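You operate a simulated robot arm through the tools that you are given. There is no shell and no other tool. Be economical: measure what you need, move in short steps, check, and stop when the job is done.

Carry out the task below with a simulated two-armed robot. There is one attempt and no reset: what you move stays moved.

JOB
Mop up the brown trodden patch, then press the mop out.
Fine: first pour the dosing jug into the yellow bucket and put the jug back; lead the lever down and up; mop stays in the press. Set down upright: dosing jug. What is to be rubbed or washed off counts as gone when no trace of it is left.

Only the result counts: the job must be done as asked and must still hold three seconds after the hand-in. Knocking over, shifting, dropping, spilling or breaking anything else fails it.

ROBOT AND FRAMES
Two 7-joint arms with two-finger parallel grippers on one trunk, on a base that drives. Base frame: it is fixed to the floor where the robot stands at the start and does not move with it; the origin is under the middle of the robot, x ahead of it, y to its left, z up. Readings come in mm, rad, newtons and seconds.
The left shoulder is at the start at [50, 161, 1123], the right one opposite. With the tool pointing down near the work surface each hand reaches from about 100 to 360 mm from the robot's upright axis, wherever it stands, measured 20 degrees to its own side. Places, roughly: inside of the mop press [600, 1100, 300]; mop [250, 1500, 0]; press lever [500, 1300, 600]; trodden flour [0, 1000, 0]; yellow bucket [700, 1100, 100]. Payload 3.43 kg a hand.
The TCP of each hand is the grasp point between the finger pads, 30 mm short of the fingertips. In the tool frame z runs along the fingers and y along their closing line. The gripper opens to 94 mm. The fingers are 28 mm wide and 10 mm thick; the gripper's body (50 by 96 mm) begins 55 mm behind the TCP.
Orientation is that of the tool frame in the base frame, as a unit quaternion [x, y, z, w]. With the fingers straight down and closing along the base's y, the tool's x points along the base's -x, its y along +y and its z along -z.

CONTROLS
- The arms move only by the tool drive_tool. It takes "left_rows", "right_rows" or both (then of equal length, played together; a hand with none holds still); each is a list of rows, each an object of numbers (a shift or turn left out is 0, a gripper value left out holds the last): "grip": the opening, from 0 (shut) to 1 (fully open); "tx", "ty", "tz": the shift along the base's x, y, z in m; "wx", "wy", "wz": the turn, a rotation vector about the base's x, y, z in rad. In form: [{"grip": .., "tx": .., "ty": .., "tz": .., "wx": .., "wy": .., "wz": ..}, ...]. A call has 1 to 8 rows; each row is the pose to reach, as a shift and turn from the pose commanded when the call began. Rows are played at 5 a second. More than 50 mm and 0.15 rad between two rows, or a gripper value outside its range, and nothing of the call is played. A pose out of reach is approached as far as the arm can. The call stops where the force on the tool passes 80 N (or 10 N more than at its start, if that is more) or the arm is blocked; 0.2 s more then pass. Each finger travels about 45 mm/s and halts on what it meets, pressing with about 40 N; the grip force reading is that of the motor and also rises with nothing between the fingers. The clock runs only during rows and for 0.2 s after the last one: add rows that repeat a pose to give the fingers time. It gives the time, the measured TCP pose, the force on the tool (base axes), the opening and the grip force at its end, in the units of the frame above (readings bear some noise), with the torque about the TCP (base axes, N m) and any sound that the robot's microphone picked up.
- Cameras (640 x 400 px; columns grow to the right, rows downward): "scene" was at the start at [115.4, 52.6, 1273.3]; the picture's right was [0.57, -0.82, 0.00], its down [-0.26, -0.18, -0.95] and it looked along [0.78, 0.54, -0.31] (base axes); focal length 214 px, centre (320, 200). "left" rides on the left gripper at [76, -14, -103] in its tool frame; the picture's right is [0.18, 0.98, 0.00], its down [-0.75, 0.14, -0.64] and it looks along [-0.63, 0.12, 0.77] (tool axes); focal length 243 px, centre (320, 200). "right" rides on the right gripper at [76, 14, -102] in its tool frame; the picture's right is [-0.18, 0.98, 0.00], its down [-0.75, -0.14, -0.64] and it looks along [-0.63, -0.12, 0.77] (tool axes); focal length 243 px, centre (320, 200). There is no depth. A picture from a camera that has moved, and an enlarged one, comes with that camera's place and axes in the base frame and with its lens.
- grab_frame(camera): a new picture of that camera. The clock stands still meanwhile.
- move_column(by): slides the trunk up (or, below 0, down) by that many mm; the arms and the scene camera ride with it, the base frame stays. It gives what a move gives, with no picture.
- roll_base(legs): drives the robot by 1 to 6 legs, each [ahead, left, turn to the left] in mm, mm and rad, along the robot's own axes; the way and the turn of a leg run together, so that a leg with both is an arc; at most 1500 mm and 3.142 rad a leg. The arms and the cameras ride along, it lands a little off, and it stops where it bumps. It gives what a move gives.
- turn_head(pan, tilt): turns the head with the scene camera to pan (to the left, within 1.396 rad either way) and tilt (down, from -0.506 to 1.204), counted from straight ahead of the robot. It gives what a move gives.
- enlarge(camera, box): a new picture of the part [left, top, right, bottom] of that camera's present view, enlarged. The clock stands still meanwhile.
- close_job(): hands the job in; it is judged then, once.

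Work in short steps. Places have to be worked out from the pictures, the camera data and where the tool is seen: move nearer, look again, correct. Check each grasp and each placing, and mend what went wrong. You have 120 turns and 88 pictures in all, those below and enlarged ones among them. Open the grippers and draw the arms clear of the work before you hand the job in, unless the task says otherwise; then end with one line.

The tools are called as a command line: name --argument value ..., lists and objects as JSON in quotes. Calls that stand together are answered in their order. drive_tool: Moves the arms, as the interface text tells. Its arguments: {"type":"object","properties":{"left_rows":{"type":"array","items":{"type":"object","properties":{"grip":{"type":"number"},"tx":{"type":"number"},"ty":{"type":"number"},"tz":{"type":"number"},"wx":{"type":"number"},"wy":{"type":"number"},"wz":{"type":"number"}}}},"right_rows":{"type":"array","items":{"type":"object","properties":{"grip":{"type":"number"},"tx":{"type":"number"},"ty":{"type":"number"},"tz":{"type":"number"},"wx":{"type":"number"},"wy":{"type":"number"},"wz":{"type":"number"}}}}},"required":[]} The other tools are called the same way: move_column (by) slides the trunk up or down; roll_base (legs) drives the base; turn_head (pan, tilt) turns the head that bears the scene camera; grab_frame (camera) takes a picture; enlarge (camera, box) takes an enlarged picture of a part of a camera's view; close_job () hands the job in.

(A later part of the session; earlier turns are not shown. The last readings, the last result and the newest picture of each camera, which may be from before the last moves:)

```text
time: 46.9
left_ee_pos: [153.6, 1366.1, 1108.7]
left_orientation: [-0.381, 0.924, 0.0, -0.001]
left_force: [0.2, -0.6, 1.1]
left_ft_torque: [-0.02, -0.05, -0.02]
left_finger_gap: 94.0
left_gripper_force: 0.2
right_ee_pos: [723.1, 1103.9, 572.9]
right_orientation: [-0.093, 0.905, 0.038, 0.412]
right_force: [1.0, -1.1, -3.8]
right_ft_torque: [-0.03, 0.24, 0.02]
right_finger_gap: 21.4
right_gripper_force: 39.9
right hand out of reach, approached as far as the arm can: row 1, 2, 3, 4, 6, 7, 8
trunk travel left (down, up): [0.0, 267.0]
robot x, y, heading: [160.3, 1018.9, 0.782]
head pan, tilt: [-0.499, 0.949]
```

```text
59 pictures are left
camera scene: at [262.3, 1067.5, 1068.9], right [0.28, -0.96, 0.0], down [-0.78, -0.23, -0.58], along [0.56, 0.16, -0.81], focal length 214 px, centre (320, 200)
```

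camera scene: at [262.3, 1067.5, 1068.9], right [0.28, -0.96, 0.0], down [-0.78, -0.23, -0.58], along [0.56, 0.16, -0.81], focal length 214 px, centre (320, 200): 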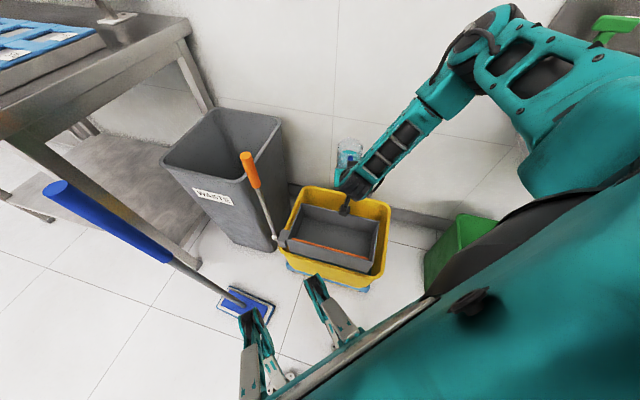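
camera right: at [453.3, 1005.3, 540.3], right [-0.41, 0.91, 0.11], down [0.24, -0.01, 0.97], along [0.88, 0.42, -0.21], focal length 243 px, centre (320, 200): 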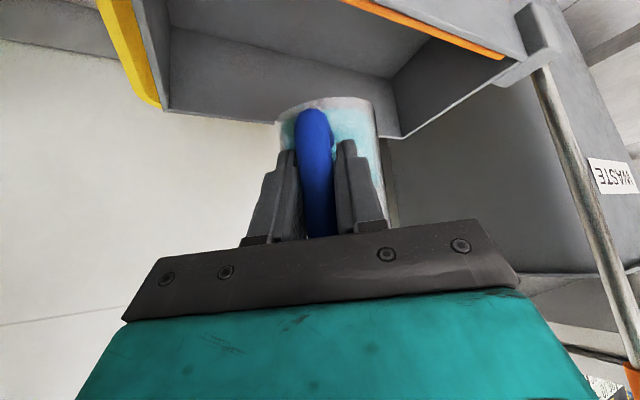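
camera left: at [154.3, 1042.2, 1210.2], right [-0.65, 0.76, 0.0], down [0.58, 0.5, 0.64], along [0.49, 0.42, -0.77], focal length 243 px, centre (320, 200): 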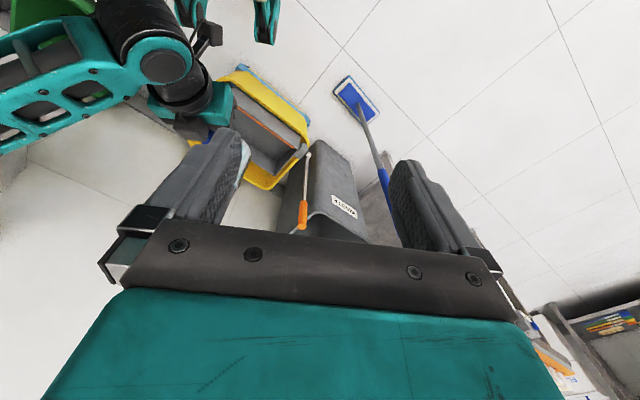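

The jug is upright over the strip, with the lip expected at about (791, 1060). I try tilting right in this posture.

drive_tool --right_rows '[{"wx": 0.13, "wy": 0.022}, {"wx": 0.26, "wy": 0.045}, {"wx": 0.39, "wy": 0.067}, {"wx": 0.52, "wy": 0.09}, {"wx": 0.52, "wy": 0.09}]'

grab_frame --camera "scene"

```text
time: 48.1
left_ee_pos: [153.5, 1365.8, 1108.9]
left_orientation: [-0.381, 0.925, 0.0, -0.001]
left_force: [-0.6, -0.1, 0.1]
left_ft_torque: [-0.01, 0.01, 0.02]
left_finger_gap: 94.0
left_gripper_force: 0.0
right_ee_pos: [713.3, 1221.4, 642.1]
right_orientation: [0.029, 0.894, 0.236, 0.38]
right_force: [0.4, 0.1, -4.7]
right_ft_torque: [-0.1, 0.2, 0.02]
right_finger_gap: 21.6
right_gripper_force: 40.3
right hand out of reach, approached as far as the arm can: row 1, 2, 3, 4, 5
trunk travel left (down, up): [0.0, 267.0]
robot x, y, heading: [166.1, 1022.0, 0.786]
head pan, tilt: [-0.499, 0.949]
```

```text
58 pictures are left
camera scene: at [262.2, 1067.7, 1068.8], right [0.28, -0.96, 0.0], down [-0.78, -0.23, -0.58], along [0.56, 0.16, -0.81], focal length 214 px, centre (320, 200)
```

scene: 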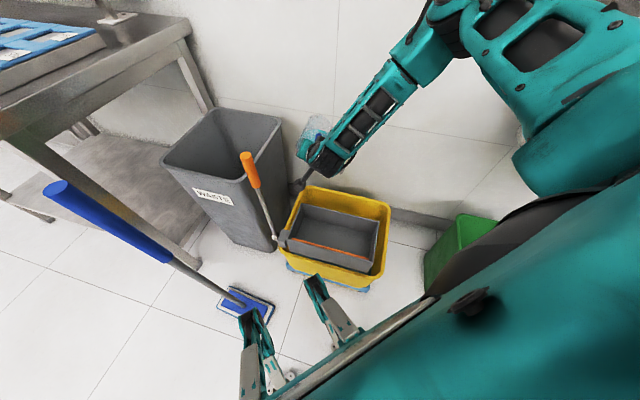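

This posture runs into joint limits because the hand has to point to the robot's right. The right arm works best straight ahead, so I level the jug, bring it back up in front of me and re-park facing nearly +x.

drive_tool --right_rows '[{"wx": -0.11, "wy": -0.02, "tz": 0.03, "tx": -0.02}, {"wx": -0.22, "wy": -0.04, "tz": 0.07, "tx": -0.04}, {"wx": -0.33, "wy": -0.06, "tz": 0.11, "tx": -0.06}, {"wx": -0.44, "wy": -0.077, "tz": 0.15, "tx": -0.08}, {"wx": -0.44, "wy": -0.077, "tz": 0.19, "tx": -0.1}, {"wx": -0.44, "wy": -0.077, "tz": 0.23, "tx": -0.12}, {"wx": -0.44, "wy": -0.077, "tz": 0.27, "tx": -0.14}, {"wx": -0.44, "wy": -0.077, "tz": 0.31, "tx": -0.16}]'

grab_frame --camera "scene"

```text
time: 49.9
left_ee_pos: [153.2, 1365.8, 1108.6]
left_orientation: [-0.381, 0.924, 0.001, -0.001]
left_force: [-0.8, -0.2, 0.3]
left_ft_torque: [-0.01, 0.02, -0.02]
left_finger_gap: 94.1
left_gripper_force: 0.0
right_ee_pos: [557.3, 1220.5, 952.3]
right_orientation: [-0.065, 0.908, 0.035, 0.412]
right_force: [-0.1, -0.3, -4.4]
right_ft_torque: [-0.06, 0.26, 0.03]
right_finger_gap: 21.6
right_gripper_force: 39.8
trunk travel left (down, up): [0.0, 267.0]
robot x, y, heading: [164.6, 1018.8, 0.783]
head pan, tilt: [-0.499, 0.949]
```

```text
57 pictures are left
camera scene: at [261.9, 1067.7, 1068.8], right [0.28, -0.96, 0.0], down [-0.78, -0.23, -0.58], along [0.56, 0.16, -0.81], focal length 214 px, centre (320, 200)
```

scene: 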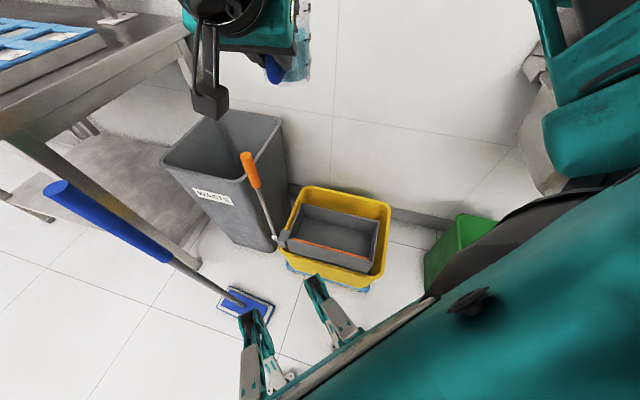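

Level and reach are good again. I realign the tool with the robot's forward direction and then turn the robot to a heading of about 0.2.

drive_tool --right_rows '[{"wz": 0.1, "tx": -0.03, "ty": 0.02}, {"wz": 0.2, "tx": -0.06, "ty": 0.04}, {"wz": 0.3, "tx": -0.09, "ty": 0.06}, {"wz": 0.4, "tx": -0.12, "ty": 0.08}, {"wz": 0.51, "tx": -0.14, "ty": 0.095}, {"wz": 0.62, "tx": -0.16, "ty": 0.11}, {"wz": 0.62, "tx": -0.16, "ty": 0.11}]'

roll_base --legs '[[-9, -16, 0], [0, 0, -0.58]]'

turn_head --pan -0.1 --tilt 0.9

grab_frame --camera "scene"

```text
time: 51.5
left_ee_pos: [151.6, 1365.7, 1107.7]
left_orientation: [-0.381, 0.925, 0.0, -0.002]
left_force: [-0.2, -0.5, 0.2]
left_ft_torque: [0.0, 0.0, -0.01]
left_finger_gap: 93.8
left_gripper_force: 0.1
right_ee_pos: [398.5, 1332.0, 953.0]
right_orientation: [-0.339, 0.845, 0.16, 0.381]
right_force: [-0.7, 0.0, -3.1]
right_ft_torque: [-0.16, 0.21, 0.0]
right_finger_gap: 21.4
right_gripper_force: 40.2
trunk travel left (down, up): [0.0, 267.0]
robot x, y, heading: [162.6, 1020.1, 0.788]
head pan, tilt: [-0.499, 0.949]
```

```text
time: 54.0
left_ee_pos: [348.9, 1298.5, 1107.3]
left_orientation: [-0.103, 0.995, 0.002, -0.001]
left_force: [0.3, 0.1, 0.4]
left_ft_torque: [-0.02, -0.02, 0.03]
left_finger_gap: 94.1
left_gripper_force: 0.0
right_ee_pos: [534.8, 1137.6, 952.3]
right_orientation: [-0.085, 0.907, 0.046, 0.411]
right_force: [0.7, 0.7, -3.7]
right_ft_torque: [-0.04, 0.28, 0.01]
right_finger_gap: 21.2
right_gripper_force: 40.1
trunk travel left (down, up): [0.0, 267.0]
robot x, y, heading: [171.8, 1004.9, 0.209]
head pan, tilt: [-0.499, 0.949]
```

```text
time: 54.8
left_ee_pos: [348.9, 1299.6, 1107.6]
left_orientation: [-0.103, 0.995, 0.001, -0.001]
left_force: [0.3, 0.8, 0.7]
left_ft_torque: [0.01, 0.02, 0.03]
left_finger_gap: 94.1
left_gripper_force: 0.0
right_ee_pos: [536.3, 1136.1, 952.9]
right_orientation: [-0.085, 0.907, 0.045, 0.411]
right_force: [-0.4, -0.3, -3.9]
right_ft_torque: [-0.08, 0.24, 0.02]
right_finger_gap: 21.6
right_gripper_force: 40.2
trunk travel left (down, up): [0.0, 267.0]
robot x, y, heading: [172.8, 1000.9, 0.206]
head pan, tilt: [-0.099, 0.901]
```

```text
56 pictures are left
camera scene: at [283.4, 1017.3, 1072.5], right [0.11, -0.99, 0.0], down [-0.78, -0.08, -0.62], along [0.62, 0.07, -0.78], focal length 214 px, centre (320, 200)
```

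scene: 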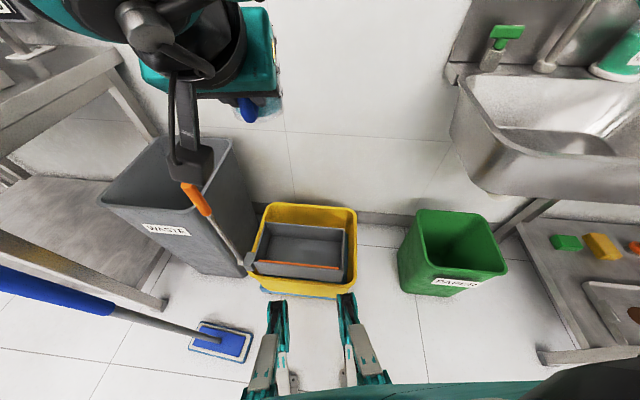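

Now the bucket is straight ahead and the jug is in front. I lower it forward to about (735, 1120, 630).

drive_tool --right_rows '[{"tx": 0.025, "tz": -0.04}, {"tx": 0.05, "tz": -0.08}, {"tx": 0.075, "tz": -0.12}, {"tx": 0.1, "tz": -0.16}, {"tx": 0.125, "tz": -0.2, "ty": -0.005}, {"tx": 0.15, "tz": -0.24, "ty": -0.01}, {"tx": 0.175, "tz": -0.28, "ty": -0.013}, {"tx": 0.198, "tz": -0.32, "ty": -0.016}]'

drive_tool --right_rows '[{"wx": 0.13, "wy": 0.025}, {"wx": 0.26, "wy": 0.05}, {"wx": 0.39, "wy": 0.074}]'

grab_frame --camera "scene"

```text
time: 56.6
left_ee_pos: [350.3, 1297.3, 1107.2]
left_orientation: [-0.103, 0.995, 0.001, 0.0]
left_force: [-0.1, 0.4, 0.2]
left_ft_torque: [0.02, 0.0, 0.03]
left_finger_gap: 93.8
left_gripper_force: 0.0
right_ee_pos: [734.2, 1121.0, 630.2]
right_orientation: [-0.085, 0.907, 0.045, 0.411]
right_force: [0.2, -0.1, -3.6]
right_ft_torque: [-0.1, 0.29, 0.05]
right_finger_gap: 21.6
right_gripper_force: 39.9
trunk travel left (down, up): [0.0, 267.0]
robot x, y, heading: [169.6, 1001.8, 0.202]
head pan, tilt: [-0.099, 0.901]
```

```text
time: 57.4
left_ee_pos: [348.1, 1299.0, 1108.0]
left_orientation: [-0.103, 0.995, 0.0, -0.002]
left_force: [0.1, 0.5, 0.4]
left_ft_torque: [0.03, -0.01, -0.02]
left_finger_gap: 93.9
left_gripper_force: 0.0
right_ee_pos: [731.1, 1126.3, 632.1]
right_orientation: [-0.008, 0.896, 0.216, 0.388]
right_force: [-0.1, 0.2, -4.6]
right_ft_torque: [-0.13, 0.27, -0.02]
right_finger_gap: 21.4
right_gripper_force: 40.8
right hand out of reach, approached as far as the arm can: row 3
trunk travel left (down, up): [0.0, 267.0]
robot x, y, heading: [172.8, 1001.8, 0.207]
head pan, tilt: [-0.099, 0.901]
```

```text
55 pictures are left
camera scene: at [283.1, 1017.9, 1072.5], right [0.11, -0.99, 0.0], down [-0.78, -0.08, -0.62], along [0.62, 0.07, -0.78], focal length 214 px, centre (320, 200)
```

scene: 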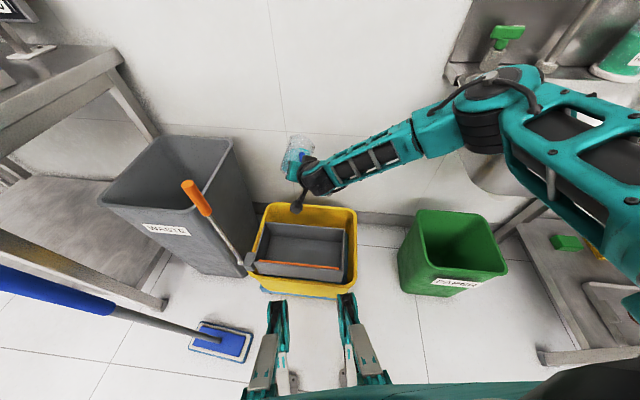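

The roll to the right stops at about 0.36 rad again, so a wrist roll limit is likely; there should be room the other way. I move so that a left tilt pours into the strip and test it.

drive_tool --right_rows '[{"wx": -0.13, "wy": -0.025, "ty": -0.035, "tx": 0.004}, {"wx": -0.26, "wy": -0.05, "ty": -0.07, "tx": 0.008}, {"wx": -0.37, "wy": -0.07, "ty": -0.111, "tx": 0.014}, {"wx": -0.49, "wy": -0.093, "ty": -0.111, "tx": 0.014}, {"wx": -0.62, "wy": -0.118, "ty": -0.111, "tx": 0.014}, {"wx": -0.75, "wy": -0.142, "ty": -0.111, "tx": 0.014}]'

grab_frame --camera "scene"

```text
time: 58.8
left_ee_pos: [348.4, 1299.4, 1108.3]
left_orientation: [-0.102, 0.995, 0.001, -0.001]
left_force: [-0.4, 0.1, -1.0]
left_ft_torque: [-0.02, 0.02, 0.03]
left_finger_gap: 94.1
left_gripper_force: 0.0
right_ee_pos: [745.5, 1013.4, 632.5]
right_orientation: [-0.158, 0.886, -0.123, 0.419]
right_force: [-0.5, 0.6, -3.5]
right_ft_torque: [0.0, 0.28, -0.01]
right_finger_gap: 21.5
right_gripper_force: 39.9
trunk travel left (down, up): [0.0, 267.0]
robot x, y, heading: [168.3, 1003.1, 0.205]
head pan, tilt: [-0.099, 0.901]
```

```text
54 pictures are left
camera scene: at [283.5, 1017.3, 1072.5], right [0.11, -0.99, 0.0], down [-0.78, -0.08, -0.62], along [0.62, 0.07, -0.78], focal length 214 px, centre (320, 200)
```

scene: 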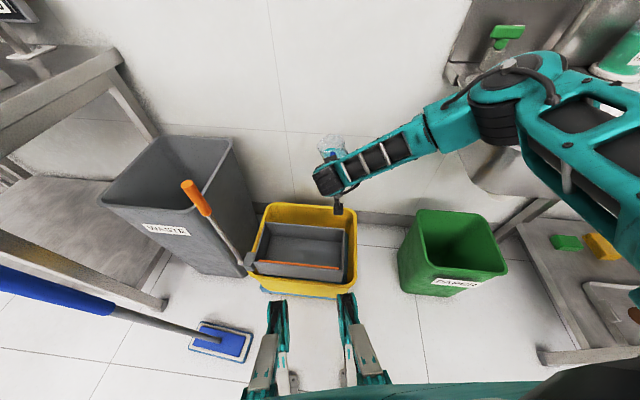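

Left tilt works: exact position held with no limit reached. I continue tilting in stages over the strip.

drive_tool --right_rows '[{"wx": -0.12, "wy": -0.022}, {"wx": -0.24, "wy": -0.045}, {"wx": -0.36, "wy": -0.068}]'

enlarge --camera "scene" --box '[220, 110, 420, 300]'

```text
time: 59.6
left_ee_pos: [349.3, 1299.9, 1108.2]
left_orientation: [-0.103, 0.995, 0.001, -0.001]
left_force: [0.7, -0.3, -0.7]
left_ft_torque: [0.0, 0.01, -0.01]
left_finger_gap: 94.0
left_gripper_force: 0.1
right_ee_pos: [743.1, 1013.9, 632.1]
right_orientation: [-0.227, 0.835, -0.283, 0.414]
right_force: [0.1, -0.6, -3.6]
right_ft_torque: [0.02, 0.29, -0.01]
right_finger_gap: 21.6
right_gripper_force: 40.1
trunk travel left (down, up): [0.0, 267.0]
robot x, y, heading: [172.0, 1000.1, 0.206]
head pan, tilt: [-0.099, 0.901]
```

```text
2.11 times, centred on (320, 205) of scene
camera zoom: at [283.4, 1017.3, 1072.5], right [0.11, -0.99, 0.0], down [-0.78, -0.08, -0.62], along [0.62, 0.07, -0.78], focal length 452 px, centre (320, 190)
```

zoom: 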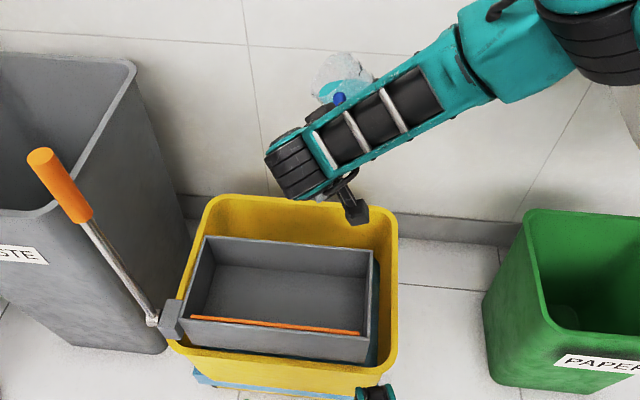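

The jug's lip is at about (805, 1075), centred over the strip, with nothing poured yet. I keep tilting.

drive_tool --right_rows '[{"wx": -0.12, "wy": -0.022}, {"wx": -0.24, "wy": -0.045}, {"wx": -0.36, "wy": -0.068}]'

enlarge --camera "scene" --box '[220, 110, 420, 300]'

```text
time: 60.4
left_ee_pos: [348.8, 1299.4, 1107.7]
left_orientation: [-0.103, 0.995, 0.001, -0.001]
left_force: [-0.3, -0.6, 0.8]
left_ft_torque: [0.0, -0.01, 0.03]
left_finger_gap: 94.0
left_gripper_force: 0.2
right_ee_pos: [744.6, 1015.3, 632.0]
right_orientation: [-0.288, 0.756, -0.436, 0.394]
right_force: [-0.8, -0.2, -3.5]
right_ft_torque: [0.08, 0.24, -0.01]
right_finger_gap: 21.4
right_gripper_force: 39.8
trunk travel left (down, up): [0.0, 267.0]
robot x, y, heading: [170.8, 1001.4, 0.208]
head pan, tilt: [-0.099, 0.901]
```

```text
2.11 times, centred on (320, 205) of scene
camera zoom: at [283.4, 1017.3, 1072.5], right [0.11, -0.99, 0.0], down [-0.78, -0.08, -0.62], along [0.62, 0.07, -0.78], focal length 452 px, centre (320, 190)
```

zoom: 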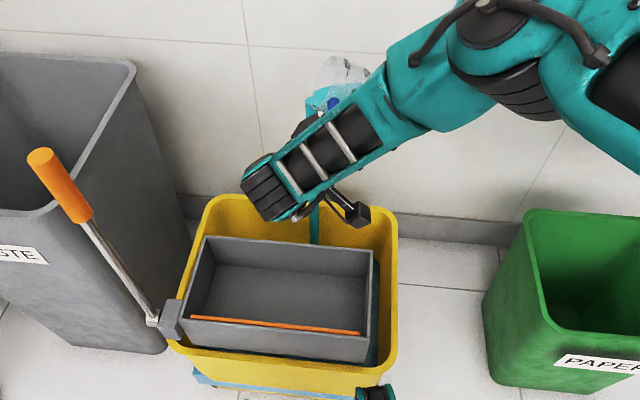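

A stream is falling straight into the strip. I continue and let it drain.

drive_tool --right_rows '[{}, {"wx": -0.08, "wy": -0.015}, {"wx": -0.16, "wy": -0.03}, {"wx": -0.24, "wy": -0.045}, {"wx": -0.32, "wy": -0.06}, {"wx": -0.4, "wy": -0.075}, {"wx": -0.4, "wy": -0.075}, {"wx": -0.4, "wy": -0.075}]'

enlarge --camera "scene" --box '[220, 110, 420, 300]'

```text
time: 62.2
left_ee_pos: [348.4, 1300.1, 1107.6]
left_orientation: [-0.103, 0.995, 0.001, -0.001]
left_force: [-0.4, 0.5, -0.2]
left_ft_torque: [-0.01, 0.01, -0.01]
left_finger_gap: 93.9
left_gripper_force: 0.0
right_ee_pos: [744.1, 1014.6, 632.0]
right_orientation: [-0.343, 0.64, -0.588, 0.357]
right_force: [-0.6, 0.5, -0.9]
right_ft_torque: [0.1, 0.09, 0.02]
right_finger_gap: 21.3
right_gripper_force: 40.2
trunk travel left (down, up): [0.0, 267.0]
robot x, y, heading: [167.5, 1000.6, 0.203]
head pan, tilt: [-0.099, 0.901]
```

```text
2.11 times, centred on (320, 205) of scene
camera zoom: at [283.3, 1017.3, 1072.5], right [0.11, -0.99, 0.0], down [-0.78, -0.08, -0.62], along [0.62, 0.07, -0.78], focal length 452 px, centre (320, 190)
```

zoom: 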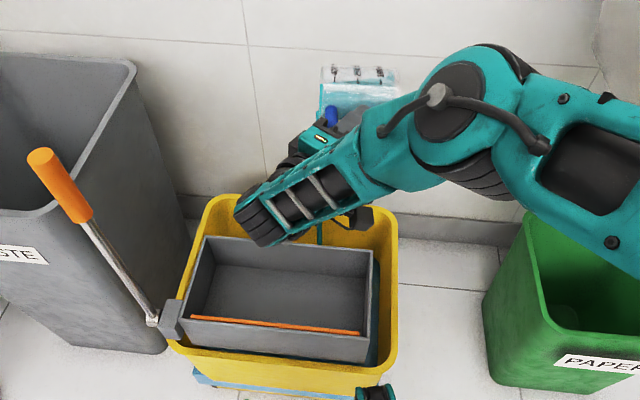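

Nearly empty. I tilt further and wait for the last of it.

drive_tool --right_rows '[{"wx": -0.1, "wy": -0.02}, {"wx": -0.2, "wy": -0.04}, {"wx": -0.3, "wy": -0.06}, {"wx": -0.38, "wy": -0.075}, {"wx": -0.38, "wy": -0.075}, {"wx": -0.38, "wy": -0.075}, {"wx": -0.38, "wy": -0.075}, {"wx": -0.38, "wy": -0.075}]'

enlarge --camera "scene" --box '[220, 110, 420, 300]'

```text
time: 64.0
left_ee_pos: [350.3, 1299.6, 1108.6]
left_orientation: [-0.102, 0.995, 0.001, -0.001]
left_force: [0.0, -0.3, -0.1]
left_ft_torque: [0.01, 0.01, 0.01]
left_finger_gap: 94.0
left_gripper_force: 0.1
right_ee_pos: [743.9, 1014.9, 632.0]
right_orientation: [0.383, -0.504, 0.709, -0.31]
right_force: [0.2, 0.6, -2.0]
right_ft_torque: [0.06, 0.11, 0.02]
right_finger_gap: 21.3
right_gripper_force: 40.1
trunk travel left (down, up): [0.0, 267.0]
robot x, y, heading: [172.4, 1002.3, 0.206]
head pan, tilt: [-0.099, 0.901]
```

```text
2.11 times, centred on (320, 205) of scene
camera zoom: at [283.3, 1017.3, 1072.5], right [0.11, -0.99, 0.0], down [-0.78, -0.08, -0.62], along [0.62, 0.07, -0.78], focal length 452 px, centre (320, 190)
```

zoom: 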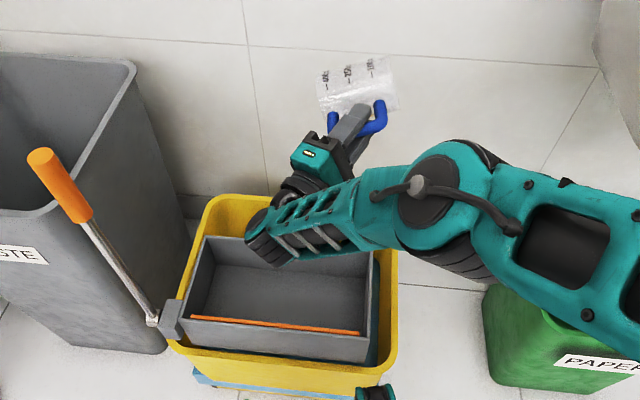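

The jug is empty. I rotate it back upright.

drive_tool --right_rows '[{"wx": 0.13, "wy": 0.025}, {"wx": 0.26, "wy": 0.05}, {"wx": 0.39, "wy": 0.075}, {"wx": 0.52, "wy": 0.1}, {"wx": 0.65, "wy": 0.125}, {"wx": 0.78, "wy": 0.15}, {"wx": 0.91, "wy": 0.175}, {"wx": 0.94, "wy": 0.18}]'

drive_tool --right_rows '[{"wx": 0.13, "wy": 0.025}, {"wx": 0.26, "wy": 0.05}, {"wx": 0.39, "wy": 0.075}, {"wx": 0.52, "wy": 0.1}, {"wx": 0.65, "wy": 0.125}, {"wx": 0.78, "wy": 0.15}, {"wx": 0.91, "wy": 0.175}, {"wx": 0.94, "wy": 0.18}]'

drive_tool --right_rows '[{"tx": -0.025, "tz": 0.045, "ty": 0.01}, {"tx": -0.05, "tz": 0.09, "ty": 0.02}, {"tx": -0.075, "tz": 0.135, "ty": 0.03}, {"tx": -0.1, "tz": 0.18, "ty": 0.04}, {"tx": -0.125, "tz": 0.22, "ty": 0.05}, {"tx": -0.15, "tz": 0.26, "ty": 0.06}, {"tx": -0.175, "tz": 0.29, "ty": 0.06}, {"tx": -0.2, "tz": 0.32, "ty": 0.06}]'

grab_frame --camera "right"

```text
time: 65.8
left_ee_pos: [348.0, 1298.9, 1108.6]
left_orientation: [-0.103, 0.995, 0.001, -0.001]
left_force: [-0.1, 0.3, 1.1]
left_ft_torque: [-0.02, 0.01, 0.0]
left_finger_gap: 94.3
left_gripper_force: 0.0
right_ee_pos: [744.2, 1015.4, 631.8]
right_orientation: [-0.26, 0.796, -0.368, 0.405]
right_force: [-0.1, -0.8, -1.1]
right_ft_torque: [0.03, 0.09, 0.0]
right_finger_gap: 21.3
right_gripper_force: 40.5
trunk travel left (down, up): [0.0, 267.0]
robot x, y, heading: [173.1, 999.9, 0.208]
head pan, tilt: [-0.099, 0.901]
```

```text
time: 67.6
left_ee_pos: [349.8, 1298.2, 1107.2]
left_orientation: [-0.102, 0.995, 0.0, -0.001]
left_force: [-0.5, -0.1, 0.6]
left_ft_torque: [0.0, 0.02, 0.02]
left_finger_gap: 93.7
left_gripper_force: 0.0
right_ee_pos: [744.5, 1014.6, 631.6]
right_orientation: [-0.08, 0.908, 0.055, 0.408]
right_force: [-0.6, -0.2, -0.7]
right_ft_torque: [-0.06, 0.1, 0.02]
right_finger_gap: 21.4
right_gripper_force: 39.9
trunk travel left (down, up): [0.0, 267.0]
robot x, y, heading: [169.4, 1003.9, 0.207]
head pan, tilt: [-0.099, 0.901]
```

```text
refused: row 1 steps farther than a row can; nothing moved
```

```text
49 pictures are left
camera right: at [617.8, 1003.8, 644.6], right [-0.07, 0.98, 0.17], down [0.05, -0.17, 0.98], along [1.0, 0.07, -0.04], focal length 243 px, centre (320, 200)
```

right: 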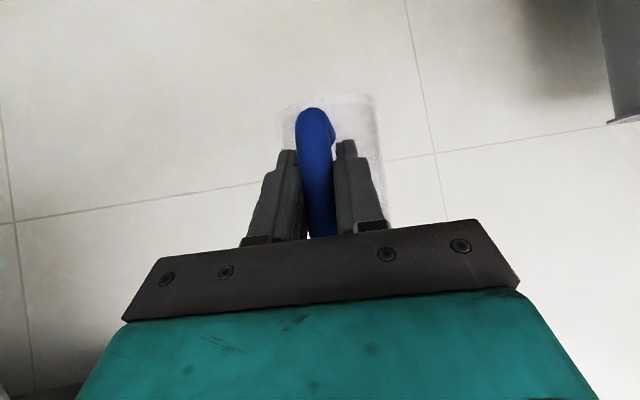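

The jug is upright and the grip unchanged. I retract it up and back in smaller steps.

drive_tool --right_rows '[{"tx": -0.022, "tz": 0.04, "ty": 0.01}, {"tx": -0.044, "tz": 0.08, "ty": 0.02}, {"tx": -0.066, "tz": 0.12, "ty": 0.03}, {"tx": -0.088, "tz": 0.16, "ty": 0.04}, {"tx": -0.11, "tz": 0.2, "ty": 0.05}, {"tx": -0.135, "tz": 0.24, "ty": 0.055}, {"tx": -0.16, "tz": 0.28, "ty": 0.055}, {"tx": -0.19, "tz": 0.32, "ty": 0.055}]'

roll_base --legs '[[-175, 0, 0], [0, 0, -0.207]]'

move_column --by 150

```text
time: 69.4
left_ee_pos: [348.7, 1299.0, 1108.6]
left_orientation: [-0.103, 0.995, 0.0, -0.001]
left_force: [0.6, -0.7, 0.4]
left_ft_torque: [0.0, 0.0, -0.04]
left_finger_gap: 94.1
left_gripper_force: 0.0
right_ee_pos: [555.5, 1071.0, 953.2]
right_orientation: [-0.08, 0.908, 0.053, 0.409]
right_force: [0.2, -0.1, -1.2]
right_ft_torque: [-0.02, 0.12, -0.02]
right_finger_gap: 21.4
right_gripper_force: 40.3
trunk travel left (down, up): [0.0, 267.0]
robot x, y, heading: [170.8, 1001.5, 0.208]
head pan, tilt: [-0.099, 0.901]
```

```text
time: 71.7
left_ee_pos: [233.0, 1221.1, 1108.0]
left_orientation: [-0.002, 1.0, 0.001, 0.0]
left_force: [0.0, -0.3, -0.3]
left_ft_torque: [-0.02, 0.02, 0.04]
left_finger_gap: 94.0
left_gripper_force: 0.1
right_ee_pos: [390.5, 957.1, 952.1]
right_orientation: [0.011, 0.911, 0.013, 0.412]
right_force: [0.9, -0.1, -1.7]
right_ft_torque: [0.01, 0.12, -0.02]
right_finger_gap: 21.6
right_gripper_force: 39.9
trunk travel left (down, up): [0.0, 267.0]
robot x, y, heading: [-1.4, 965.5, 0.003]
head pan, tilt: [-0.099, 0.901]
```

```text
time: 73.4
left_ee_pos: [233.2, 1220.6, 1257.8]
left_orientation: [-0.003, 1.0, 0.001, -0.001]
left_force: [-0.2, -0.9, 0.0]
left_ft_torque: [-0.02, -0.02, -0.04]
left_finger_gap: 94.1
left_gripper_force: 0.1
right_ee_pos: [389.0, 957.3, 1102.4]
right_orientation: [0.012, 0.911, 0.012, 0.412]
right_force: [0.0, -0.5, -2.3]
right_ft_torque: [-0.01, 0.11, 0.01]
right_finger_gap: 21.3
right_gripper_force: 39.9
trunk travel left (down, up): [-150.0, 117.0]
robot x, y, heading: [-3.0, 968.3, 0.003]
head pan, tilt: [-0.099, 0.901]
```

Now I drive back to the worktop, keeping clear, to about (0, 40).

roll_base --legs '[[-57, 0, 0], [0, -928, 0], [55, 0, 0]]'

turn_head --pan 0.0 --tilt 0.6

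grab_frame --camera "scene"

grab_frame --camera "right"

```text
time: 83.0
left_ee_pos: [239.7, 302.6, 1258.1]
left_orientation: [-0.012, 1.0, 0.002, -0.001]
left_force: [0.0, -0.2, 0.4]
left_ft_torque: [-0.01, 0.01, -0.02]
left_finger_gap: 94.0
left_gripper_force: 0.0
right_ee_pos: [403.1, 40.9, 1102.4]
right_orientation: [0.001, 0.911, 0.017, 0.412]
right_force: [0.1, -0.1, -1.9]
right_ft_torque: [0.0, 0.09, 0.03]
right_finger_gap: 21.5
right_gripper_force: 40.3
trunk travel left (down, up): [-150.0, 117.0]
robot x, y, heading: [7.2, 43.4, 0.023]
head pan, tilt: [-0.099, 0.901]
```

```text
time: 83.8
left_ee_pos: [239.2, 302.7, 1258.5]
left_orientation: [-0.013, 1.0, 0.001, -0.001]
left_force: [0.1, -0.9, -0.6]
left_ft_torque: [-0.01, -0.01, -0.02]
left_finger_gap: 93.7
left_gripper_force: 0.0
right_ee_pos: [401.5, 41.4, 1103.1]
right_orientation: [0.0, 0.911, 0.018, 0.412]
right_force: [-0.1, -0.8, -1.3]
right_ft_torque: [-0.02, 0.09, 0.01]
right_finger_gap: 21.8
right_gripper_force: 39.6
trunk travel left (down, up): [-150.0, 117.0]
robot x, y, heading: [13.2, 40.3, 0.023]
head pan, tilt: [0.0, 0.6]
```

```text
48 pictures are left
camera scene: at [137.2, 44.6, 1247.2], right [0.03, -1.0, 0.0], down [-0.57, -0.01, -0.82], along [0.82, 0.02, -0.57], focal length 214 px, centre (320, 200)
```

scene: 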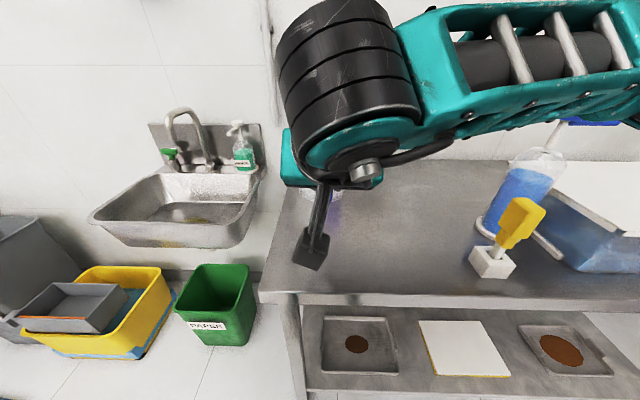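

```text
47 pictures are left
camera right: at [276.1, 53.5, 1114.8], right [0.11, 0.98, 0.17], down [0.02, -0.17, 0.98], along [0.99, -0.11, -0.04], focal length 243 px, centre (320, 200)
```

right: 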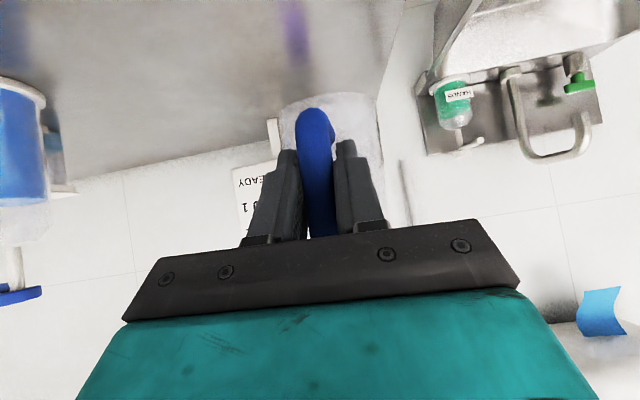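

I correct the slight angle error and lower to just above the original spot, TCP (418, 72, 950).

drive_tool --right_rows '[{"tx": 0.008, "ty": 0.015, "tz": -0.02, "wx": -0.015, "wy": -0.01, "wz": -0.007}, {"tx": 0.016, "ty": 0.03, "tz": -0.06, "wx": -0.031, "wy": -0.021, "wz": -0.014}, {"tx": 0.016, "ty": 0.03, "tz": -0.1, "wx": -0.031, "wy": -0.021, "wz": -0.014}, {"tx": 0.016, "ty": 0.03, "tz": -0.13, "wx": -0.031, "wy": -0.021, "wz": -0.014}, {"tx": 0.016, "ty": 0.03, "tz": -0.148, "wx": -0.031, "wy": -0.021, "wz": -0.014}, {"tx": 0.016, "ty": 0.03, "tz": -0.148, "wx": -0.031, "wy": -0.021, "wz": -0.014}]'

```text
time: 85.2
left_ee_pos: [239.1, 302.3, 1258.1]
left_orientation: [-0.013, 1.0, 0.001, -0.001]
left_force: [0.3, -0.2, -0.7]
left_ft_torque: [0.0, 0.02, 0.05]
left_finger_gap: 93.9
left_gripper_force: 0.0
right_ee_pos: [417.1, 69.5, 953.3]
right_orientation: [0.001, 0.907, 0.0, 0.422]
right_force: [0.1, 0.4, -1.2]
right_ft_torque: [-0.01, 0.09, 0.0]
right_finger_gap: 21.3
right_gripper_force: 39.8
trunk travel left (down, up): [-150.0, 117.0]
robot x, y, heading: [9.1, 41.5, 0.026]
head pan, tilt: [0.0, 0.6]
```

Orientation matches the pick. I lower the last 10 mm and watch the force.

drive_tool --right_rows '[{"ty": 0.002, "tz": -0.003}, {"ty": 0.002, "tz": -0.006}, {"ty": 0.002, "tz": -0.008}, {"ty": 0.002, "tz": -0.0095}, {"ty": 0.002, "tz": -0.0095}]'

grab_frame --camera "right"

```text
time: 86.4
left_ee_pos: [237.5, 302.3, 1257.6]
left_orientation: [-0.014, 1.0, 0.0, 0.0]
left_force: [0.1, -0.3, 0.3]
left_ft_torque: [0.02, -0.01, 0.0]
left_finger_gap: 94.2
left_gripper_force: 0.0
right_ee_pos: [417.0, 72.5, 945.9]
right_orientation: [0.001, 0.906, 0.001, 0.423]
right_force: [-5.6, -0.6, 11.4]
right_ft_torque: [0.05, -1.21, 0.05]
right_finger_gap: 21.5
right_gripper_force: 40.1
trunk travel left (down, up): [-150.0, 117.0]
robot x, y, heading: [12.7, 42.6, 0.025]
head pan, tilt: [0.0, 0.6]
```

```text
46 pictures are left
camera right: at [291.0, 86.5, 954.8], right [0.12, 0.98, 0.14], down [-0.01, -0.14, 0.99], along [0.99, -0.12, -0.01], focal length 243 px, centre (320, 200)
```

right: 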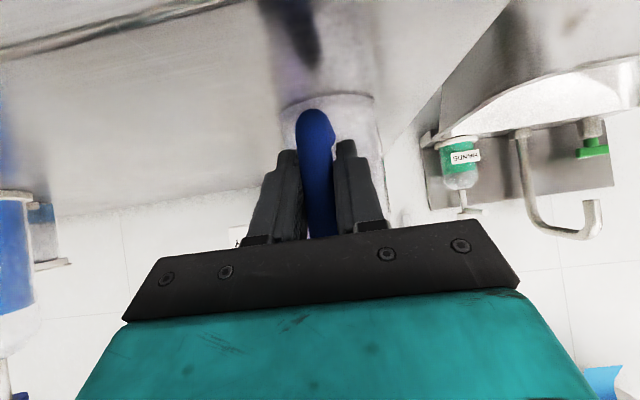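

The base is touching with 11 N. I relieve the preload by about 1 mm, open the fingers and back straight out.

drive_tool --right_rows '[{"tz": 0.0012}, {"tz": 0.0012, "grip": 0.3}, {"tz": 0.0012, "grip": 0.5}, {"tz": 0.0012, "grip": 0.8}, {"tz": 0.0012, "grip": 1.0}, {"tz": 0.0012, "grip": 1.0}, {"tz": 0.0012, "grip": 1.0}]'

drive_tool --right_rows '[{"tx": -0.03, "tz": 0.005}, {"tx": -0.06, "tz": 0.02}, {"tx": -0.08, "tz": 0.06}, {"tx": -0.1, "tz": 0.1}]'

grab_frame --camera "right"

```text
time: 88.0
left_ee_pos: [239.0, 301.9, 1257.7]
left_orientation: [-0.013, 1.0, 0.001, -0.001]
left_force: [-0.4, 0.8, 0.6]
left_ft_torque: [0.02, -0.03, 0.01]
left_finger_gap: 94.0
left_gripper_force: 0.0
right_ee_pos: [418.2, 72.8, 945.8]
right_orientation: [0.001, 0.907, 0.001, 0.422]
right_force: [0.0, 0.1, 0.2]
right_ft_torque: [0.0, 0.01, 0.01]
right_finger_gap: 94.2
right_gripper_force: 0.0
trunk travel left (down, up): [-150.0, 117.0]
robot x, y, heading: [12.1, 43.6, 0.028]
head pan, tilt: [0.0, 0.6]
```

```text
time: 89.0
left_ee_pos: [238.1, 303.2, 1258.1]
left_orientation: [-0.013, 1.0, 0.001, 0.0]
left_force: [-0.1, 0.2, 0.1]
left_ft_torque: [0.03, 0.01, 0.01]
left_finger_gap: 93.7
left_gripper_force: 0.0
right_ee_pos: [317.3, 72.3, 1045.9]
right_orientation: [0.001, 0.906, 0.0, 0.422]
right_force: [-0.1, 0.9, 0.0]
right_ft_torque: [0.0, 0.03, -0.01]
right_finger_gap: 93.9
right_gripper_force: 0.0
trunk travel left (down, up): [-150.0, 117.0]
robot x, y, heading: [9.3, 40.9, 0.027]
head pan, tilt: [0.0, 0.6]
```

```text
45 pictures are left
camera right: at [191.7, 86.8, 1056.0], right [0.12, 0.98, 0.14], down [-0.01, -0.14, 0.99], along [0.99, -0.12, -0.01], focal length 243 px, centre (320, 200)
```

right: 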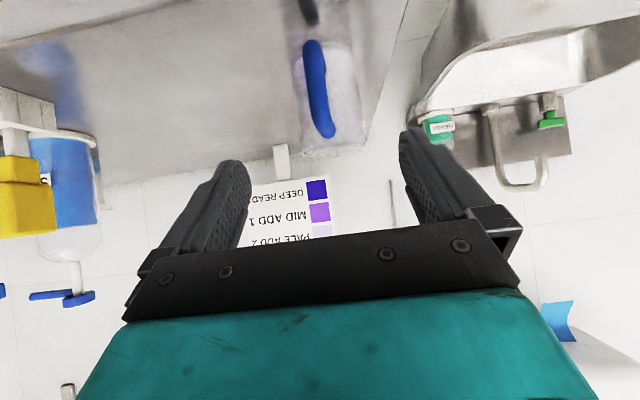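

The jug is back in its place, upright and empty. From the pictures, the mop shaft stands almost vertical from (332, 1470, 30) to (330, 1427, 864), with its blue grip above z ≈ 620. I drive round to face it from the −x side, staying off the flour.

roll_base --legs '[[0, 0, -0.027], [-370, 0, 0], [0, 1390, 0]]'

turn_head --pan -0.4 --tilt 0.75

grab_frame --camera "scene"

```text
time: 103.6
left_ee_pos: [-128.7, 1672.1, 1258.1]
left_orientation: [0.003, 1.0, 0.001, -0.001]
left_force: [0.1, 0.6, -0.6]
left_ft_torque: [-0.01, 0.03, 0.02]
left_finger_gap: 93.9
left_gripper_force: 0.1
right_ee_pos: [-55.0, 1439.1, 1046.9]
right_orientation: [0.016, 0.906, -0.007, 0.422]
right_force: [-0.5, 0.6, -0.3]
right_ft_torque: [0.02, -0.01, -0.05]
right_finger_gap: 94.1
right_gripper_force: 0.1
trunk travel left (down, up): [-150.0, 117.0]
robot x, y, heading: [-364.3, 1420.4, -0.005]
head pan, tilt: [0.0, 0.6]
```

```text
time: 104.5
left_ee_pos: [-127.1, 1671.7, 1258.1]
left_orientation: [0.003, 1.0, 0.001, -0.001]
left_force: [-0.4, 0.2, 0.3]
left_ft_torque: [-0.01, 0.02, -0.01]
left_finger_gap: 94.0
left_gripper_force: 0.0
right_ee_pos: [-55.7, 1439.3, 1047.0]
right_orientation: [0.015, 0.907, -0.005, 0.422]
right_force: [-0.2, 0.5, -0.3]
right_ft_torque: [0.0, 0.0, 0.02]
right_finger_gap: 94.0
right_gripper_force: 0.0
trunk travel left (down, up): [-150.0, 117.0]
robot x, y, heading: [-362.8, 1420.4, -0.005]
head pan, tilt: [-0.4, 0.75]
```

```text
44 pictures are left
camera scene: at [-249.8, 1385.0, 1234.4], right [-0.39, -0.92, 0.0], down [-0.63, 0.27, -0.73], along [0.67, -0.29, -0.68], focal length 214 px, centre (320, 200)
```

scene: 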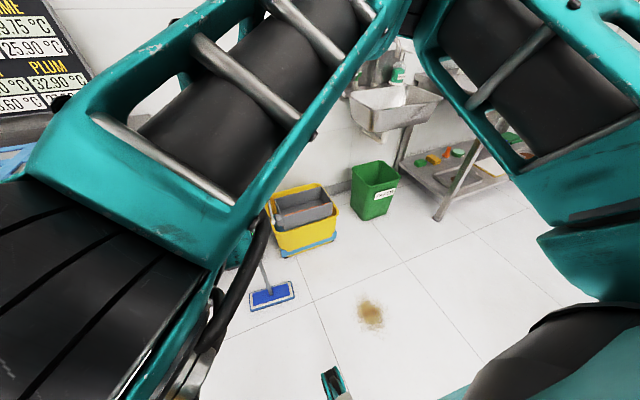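

The patch is at about (27, 971) with a diameter of roughly 150 mm, and the mop head is at about (330, 1430) with its long side along y. I lower the trunk and point the right hand horizontally forward at grip height.

move_column --by -150

drive_tool --right_rows '[{"wy": -0.14, "tz": -0.03}, {"wy": -0.28, "tz": -0.07}, {"wy": -0.42, "tz": -0.11}, {"wy": -0.56, "tz": -0.15}, {"wy": -0.7, "tz": -0.19}, {"wy": -0.7, "tz": -0.21}]'

roll_base --legs '[[150, 0, 0]]'

grab_frame --camera "right"

```text
time: 106.2
left_ee_pos: [-128.0, 1669.7, 1108.0]
left_orientation: [0.002, 1.0, 0.001, -0.001]
left_force: [0.5, 0.0, 0.1]
left_ft_torque: [0.01, -0.01, 0.0]
left_finger_gap: 94.0
left_gripper_force: 0.1
right_ee_pos: [-55.5, 1439.5, 897.1]
right_orientation: [0.015, 0.906, -0.006, 0.422]
right_force: [0.1, -0.3, 0.3]
right_ft_torque: [-0.06, -0.02, -0.01]
right_finger_gap: 93.9
right_gripper_force: 0.1
trunk travel left (down, up): [0.0, 267.0]
robot x, y, heading: [-365.4, 1419.6, -0.008]
head pan, tilt: [-0.4, 0.75]
```

```text
time: 107.6
left_ee_pos: [-128.1, 1671.5, 1107.9]
left_orientation: [0.002, 1.0, 0.001, -0.001]
left_force: [-0.5, -0.7, -0.6]
left_ft_torque: [-0.03, -0.03, 0.01]
left_finger_gap: 94.0
left_gripper_force: 0.0
right_ee_pos: [38.2, 1463.2, 683.6]
right_orientation: [0.014, 0.71, 0.001, 0.704]
right_force: [0.3, -0.3, -0.1]
right_ft_torque: [-0.03, -0.03, 0.01]
right_finger_gap: 94.0
right_gripper_force: 0.1
right hand out of reach, approached as far as the arm can: row 3, 4, 5, 6
trunk travel left (down, up): [0.0, 267.0]
robot x, y, heading: [-366.4, 1417.8, -0.008]
head pan, tilt: [-0.4, 0.75]
```

```text
time: 109.0
left_ee_pos: [20.3, 1671.5, 1108.9]
left_orientation: [0.002, 1.0, 0.002, -0.001]
left_force: [-0.1, 0.6, 0.4]
left_ft_torque: [0.0, -0.04, -0.02]
left_finger_gap: 93.8
left_gripper_force: 0.1
right_ee_pos: [183.8, 1462.2, 683.3]
right_orientation: [0.017, 0.71, 0.0, 0.704]
right_force: [-0.3, 0.3, 0.0]
right_ft_torque: [0.01, 0.01, -0.04]
right_finger_gap: 94.2
right_gripper_force: 0.1
trunk travel left (down, up): [0.0, 267.0]
robot x, y, heading: [-216.4, 1419.2, -0.0]
head pan, tilt: [-0.4, 0.75]
```

```text
43 pictures are left
camera right: at [82.8, 1479.6, 609.7], right [0.02, 0.98, 0.21], down [-0.64, -0.14, 0.76], along [0.77, -0.15, 0.62], focal length 243 px, centre (320, 200)
```

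right: 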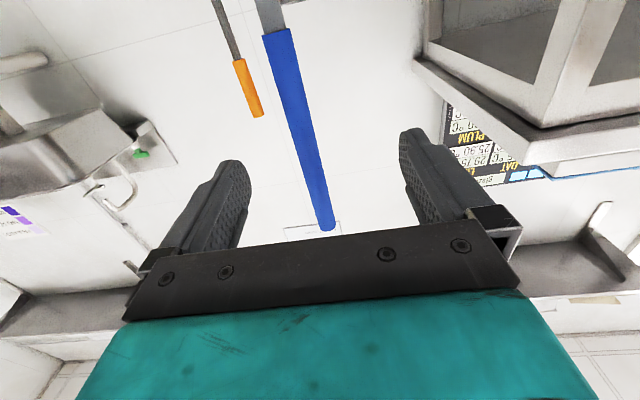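

The shaft is at about x 332, y 1432 at this height. I shift the hand 30 mm right and then drive and extend onto it with the fingers open.

drive_tool --right_rows '[{"ty": -0.015}, {"ty": -0.03}, {"ty": -0.03}]'

roll_base --legs '[[70, 0, 0]]'

drive_tool --right_rows '[{"tx": 0.02}, {"tx": 0.04}, {"tx": 0.04}]'

grab_frame --camera "right"

```text
time: 109.8
left_ee_pos: [19.3, 1670.6, 1108.4]
left_orientation: [0.003, 1.0, 0.001, 0.0]
left_force: [-0.4, -1.0, -0.4]
left_ft_torque: [0.01, 0.02, -0.02]
left_finger_gap: 94.0
left_gripper_force: 0.0
right_ee_pos: [192.7, 1439.7, 688.0]
right_orientation: [0.018, 0.713, -0.001, 0.701]
right_force: [1.1, 1.0, 0.1]
right_ft_torque: [0.01, -0.01, 0.0]
right_finger_gap: 94.1
right_gripper_force: 0.0
right hand out of reach, approached as far as the arm can: row 1, 2, 3
trunk travel left (down, up): [0.0, 267.0]
robot x, y, heading: [-218.4, 1416.1, -0.008]
head pan, tilt: [-0.4, 0.75]
```

```text
time: 110.8
left_ee_pos: [90.2, 1669.2, 1107.8]
left_orientation: [0.002, 1.0, 0.001, -0.001]
left_force: [-0.8, 0.8, -0.2]
left_ft_torque: [-0.01, -0.02, 0.0]
left_finger_gap: 94.2
left_gripper_force: 0.2
right_ee_pos: [262.6, 1439.6, 688.2]
right_orientation: [0.017, 0.712, -0.001, 0.702]
right_force: [-0.3, -0.5, 0.9]
right_ft_torque: [0.0, -0.01, -0.01]
right_finger_gap: 93.9
right_gripper_force: 0.0
trunk travel left (down, up): [0.0, 267.0]
robot x, y, heading: [-151.7, 1417.6, -0.005]
head pan, tilt: [-0.4, 0.75]
```

```text
time: 111.6
left_ee_pos: [90.8, 1669.9, 1107.6]
left_orientation: [0.002, 1.0, 0.001, -0.001]
left_force: [0.1, 1.1, 0.3]
left_ft_torque: [0.02, 0.03, -0.01]
left_finger_gap: 93.8
left_gripper_force: 0.1
right_ee_pos: [301.7, 1442.2, 694.1]
right_orientation: [0.019, 0.713, -0.003, 0.701]
right_force: [0.6, -0.1, 0.6]
right_ft_torque: [0.03, 0.0, -0.02]
right_finger_gap: 94.1
right_gripper_force: 0.1
right hand out of reach, approached as far as the arm can: row 2, 3
trunk travel left (down, up): [0.0, 267.0]
robot x, y, heading: [-146.1, 1414.5, -0.009]
head pan, tilt: [-0.4, 0.75]
```

```text
42 pictures are left
camera right: at [199.0, 1460.8, 621.5], right [0.03, 0.98, 0.21], down [-0.63, -0.14, 0.76], along [0.77, -0.16, 0.61], focal length 243 px, centre (320, 200)
```

right: 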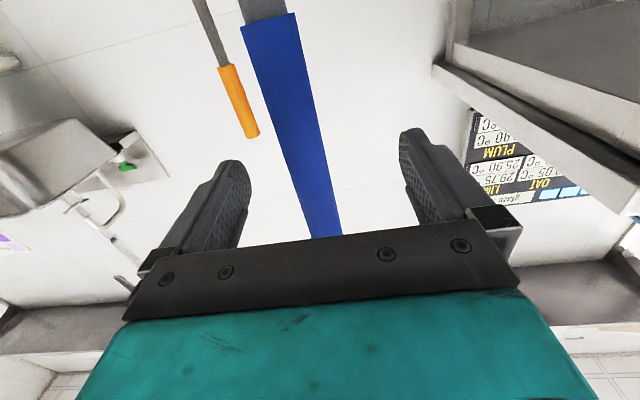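

The wrist is near its bend limit when fully horizontal. I relax the pitch by 0.3 rad while advancing onto the shaft.

drive_tool --right_rows '[{"wy": 0.1}, {"wy": 0.2, "tx": 0.005}, {"wy": 0.3, "tx": 0.015, "ty": -0.005}, {"wy": 0.3, "tx": 0.028, "ty": -0.009}, {"wy": 0.3, "tx": 0.028, "ty": -0.009}]'

grab_frame --camera "right"

```text
time: 112.8
left_ee_pos: [90.1, 1669.3, 1107.5]
left_orientation: [0.003, 1.0, 0.001, -0.001]
left_force: [0.3, -0.8, -0.1]
left_ft_torque: [0.01, -0.01, 0.0]
left_finger_gap: 93.9
left_gripper_force: 0.1
right_ee_pos: [329.1, 1435.1, 692.5]
right_orientation: [0.017, 0.81, -0.004, 0.586]
right_force: [0.4, 0.3, 0.1]
right_ft_torque: [-0.05, 0.0, -0.03]
right_finger_gap: 94.0
right_gripper_force: 0.1
trunk travel left (down, up): [0.0, 267.0]
robot x, y, heading: [-148.4, 1416.1, -0.003]
head pan, tilt: [-0.4, 0.75]
```

```text
41 pictures are left
camera right: at [210.0, 1452.2, 654.5], right [0.09, 0.98, 0.19], down [-0.38, -0.14, 0.91], along [0.92, -0.15, 0.36], focal length 243 px, centre (320, 200)
```

right: 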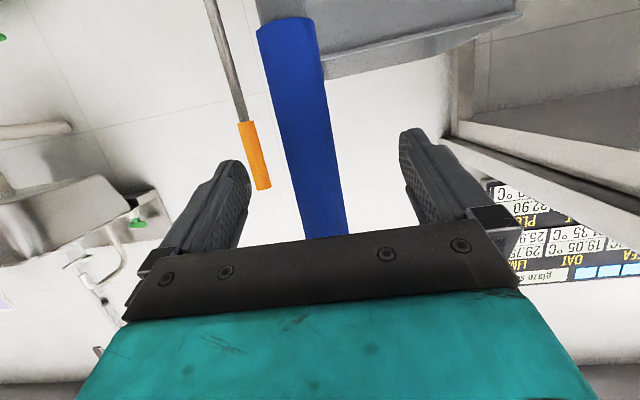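

The shaft lies between the fingers at the TCP. I close the gripper.

drive_tool --right_rows '[{"grip": 0.6}, {"grip": 0.4}, {"grip": 0.0}, {"grip": 0.0}, {"grip": 0.0}, {"grip": 0.0}, {"grip": 0.0}, {"grip": 0.0}]'

grab_frame --camera "right"

```text
time: 114.6
left_ee_pos: [90.1, 1670.8, 1107.9]
left_orientation: [0.001, 1.0, 0.001, -0.001]
left_force: [-0.1, 1.6, -0.2]
left_ft_torque: [-0.01, -0.01, 0.01]
left_finger_gap: 94.1
left_gripper_force: 0.1
right_ee_pos: [328.6, 1434.2, 692.7]
right_orientation: [0.017, 0.809, -0.004, 0.588]
right_force: [0.6, -0.7, 1.4]
right_ft_torque: [-0.1, -0.04, -0.03]
right_finger_gap: 29.9
right_gripper_force: 40.2
trunk travel left (down, up): [0.0, 267.0]
robot x, y, heading: [-147.1, 1417.5, -0.012]
head pan, tilt: [-0.4, 0.75]
```

```text
40 pictures are left
camera right: at [210.0, 1452.1, 654.5], right [0.09, 0.98, 0.19], down [-0.38, -0.14, 0.91], along [0.92, -0.15, 0.36], focal length 243 px, centre (320, 200)
```

right: 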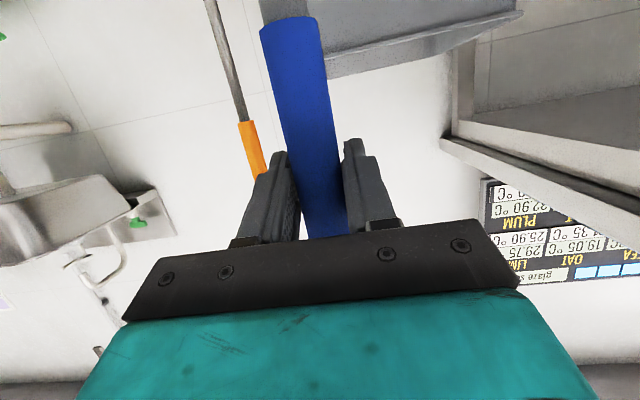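

Gripped, with a gap of 29.9 mm; TCP z 692.7 corresponds to the mop on the floor. I raise the trunk 80 mm to lift it and check.

move_column --by 80

turn_head --pan -0.1 --tilt 0.9

grab_frame --camera "scene"

```text
time: 115.8
left_ee_pos: [89.7, 1671.4, 1187.4]
left_orientation: [0.002, 1.0, 0.001, -0.001]
left_force: [0.6, -0.4, 0.0]
left_ft_torque: [0.0, -0.01, -0.01]
left_finger_gap: 93.7
left_gripper_force: 0.1
right_ee_pos: [329.6, 1433.5, 771.4]
right_orientation: [0.016, 0.809, -0.003, 0.588]
right_force: [-0.3, -0.3, -4.8]
right_ft_torque: [-0.01, 0.05, 0.01]
right_finger_gap: 29.9
right_gripper_force: 40.5
trunk travel left (down, up): [-80.0, 187.0]
robot x, y, heading: [-149.0, 1420.3, -0.005]
head pan, tilt: [-0.4, 0.75]
```

```text
time: 116.6
left_ee_pos: [89.0, 1670.5, 1187.9]
left_orientation: [0.003, 1.0, 0.002, -0.001]
left_force: [-0.5, 0.2, -0.5]
left_ft_torque: [0.01, -0.03, 0.0]
left_finger_gap: 93.8
left_gripper_force: 0.0
right_ee_pos: [329.6, 1433.7, 773.1]
right_orientation: [0.018, 0.809, -0.005, 0.587]
right_force: [0.2, 0.3, -5.5]
right_ft_torque: [-0.01, 0.02, 0.02]
right_finger_gap: 29.6
right_gripper_force: 40.1
trunk travel left (down, up): [-80.0, 187.0]
robot x, y, heading: [-157.1, 1416.1, -0.005]
head pan, tilt: [-0.099, 0.901]
```

```text
39 pictures are left
camera scene: at [-33.5, 1408.4, 1152.5], right [-0.11, -0.99, 0.0], down [-0.78, 0.08, -0.62], along [0.62, -0.07, -0.78], focal length 214 px, centre (320, 200)
```

scene: 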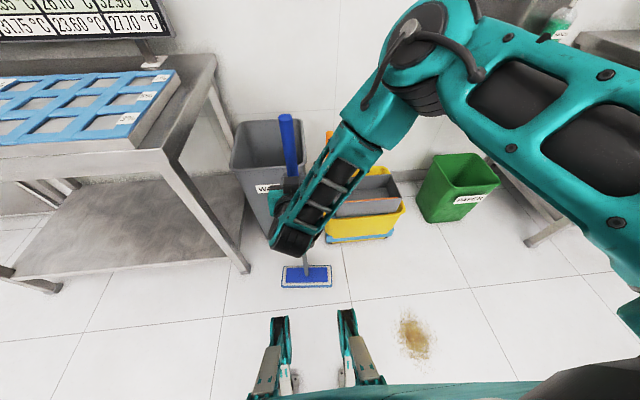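

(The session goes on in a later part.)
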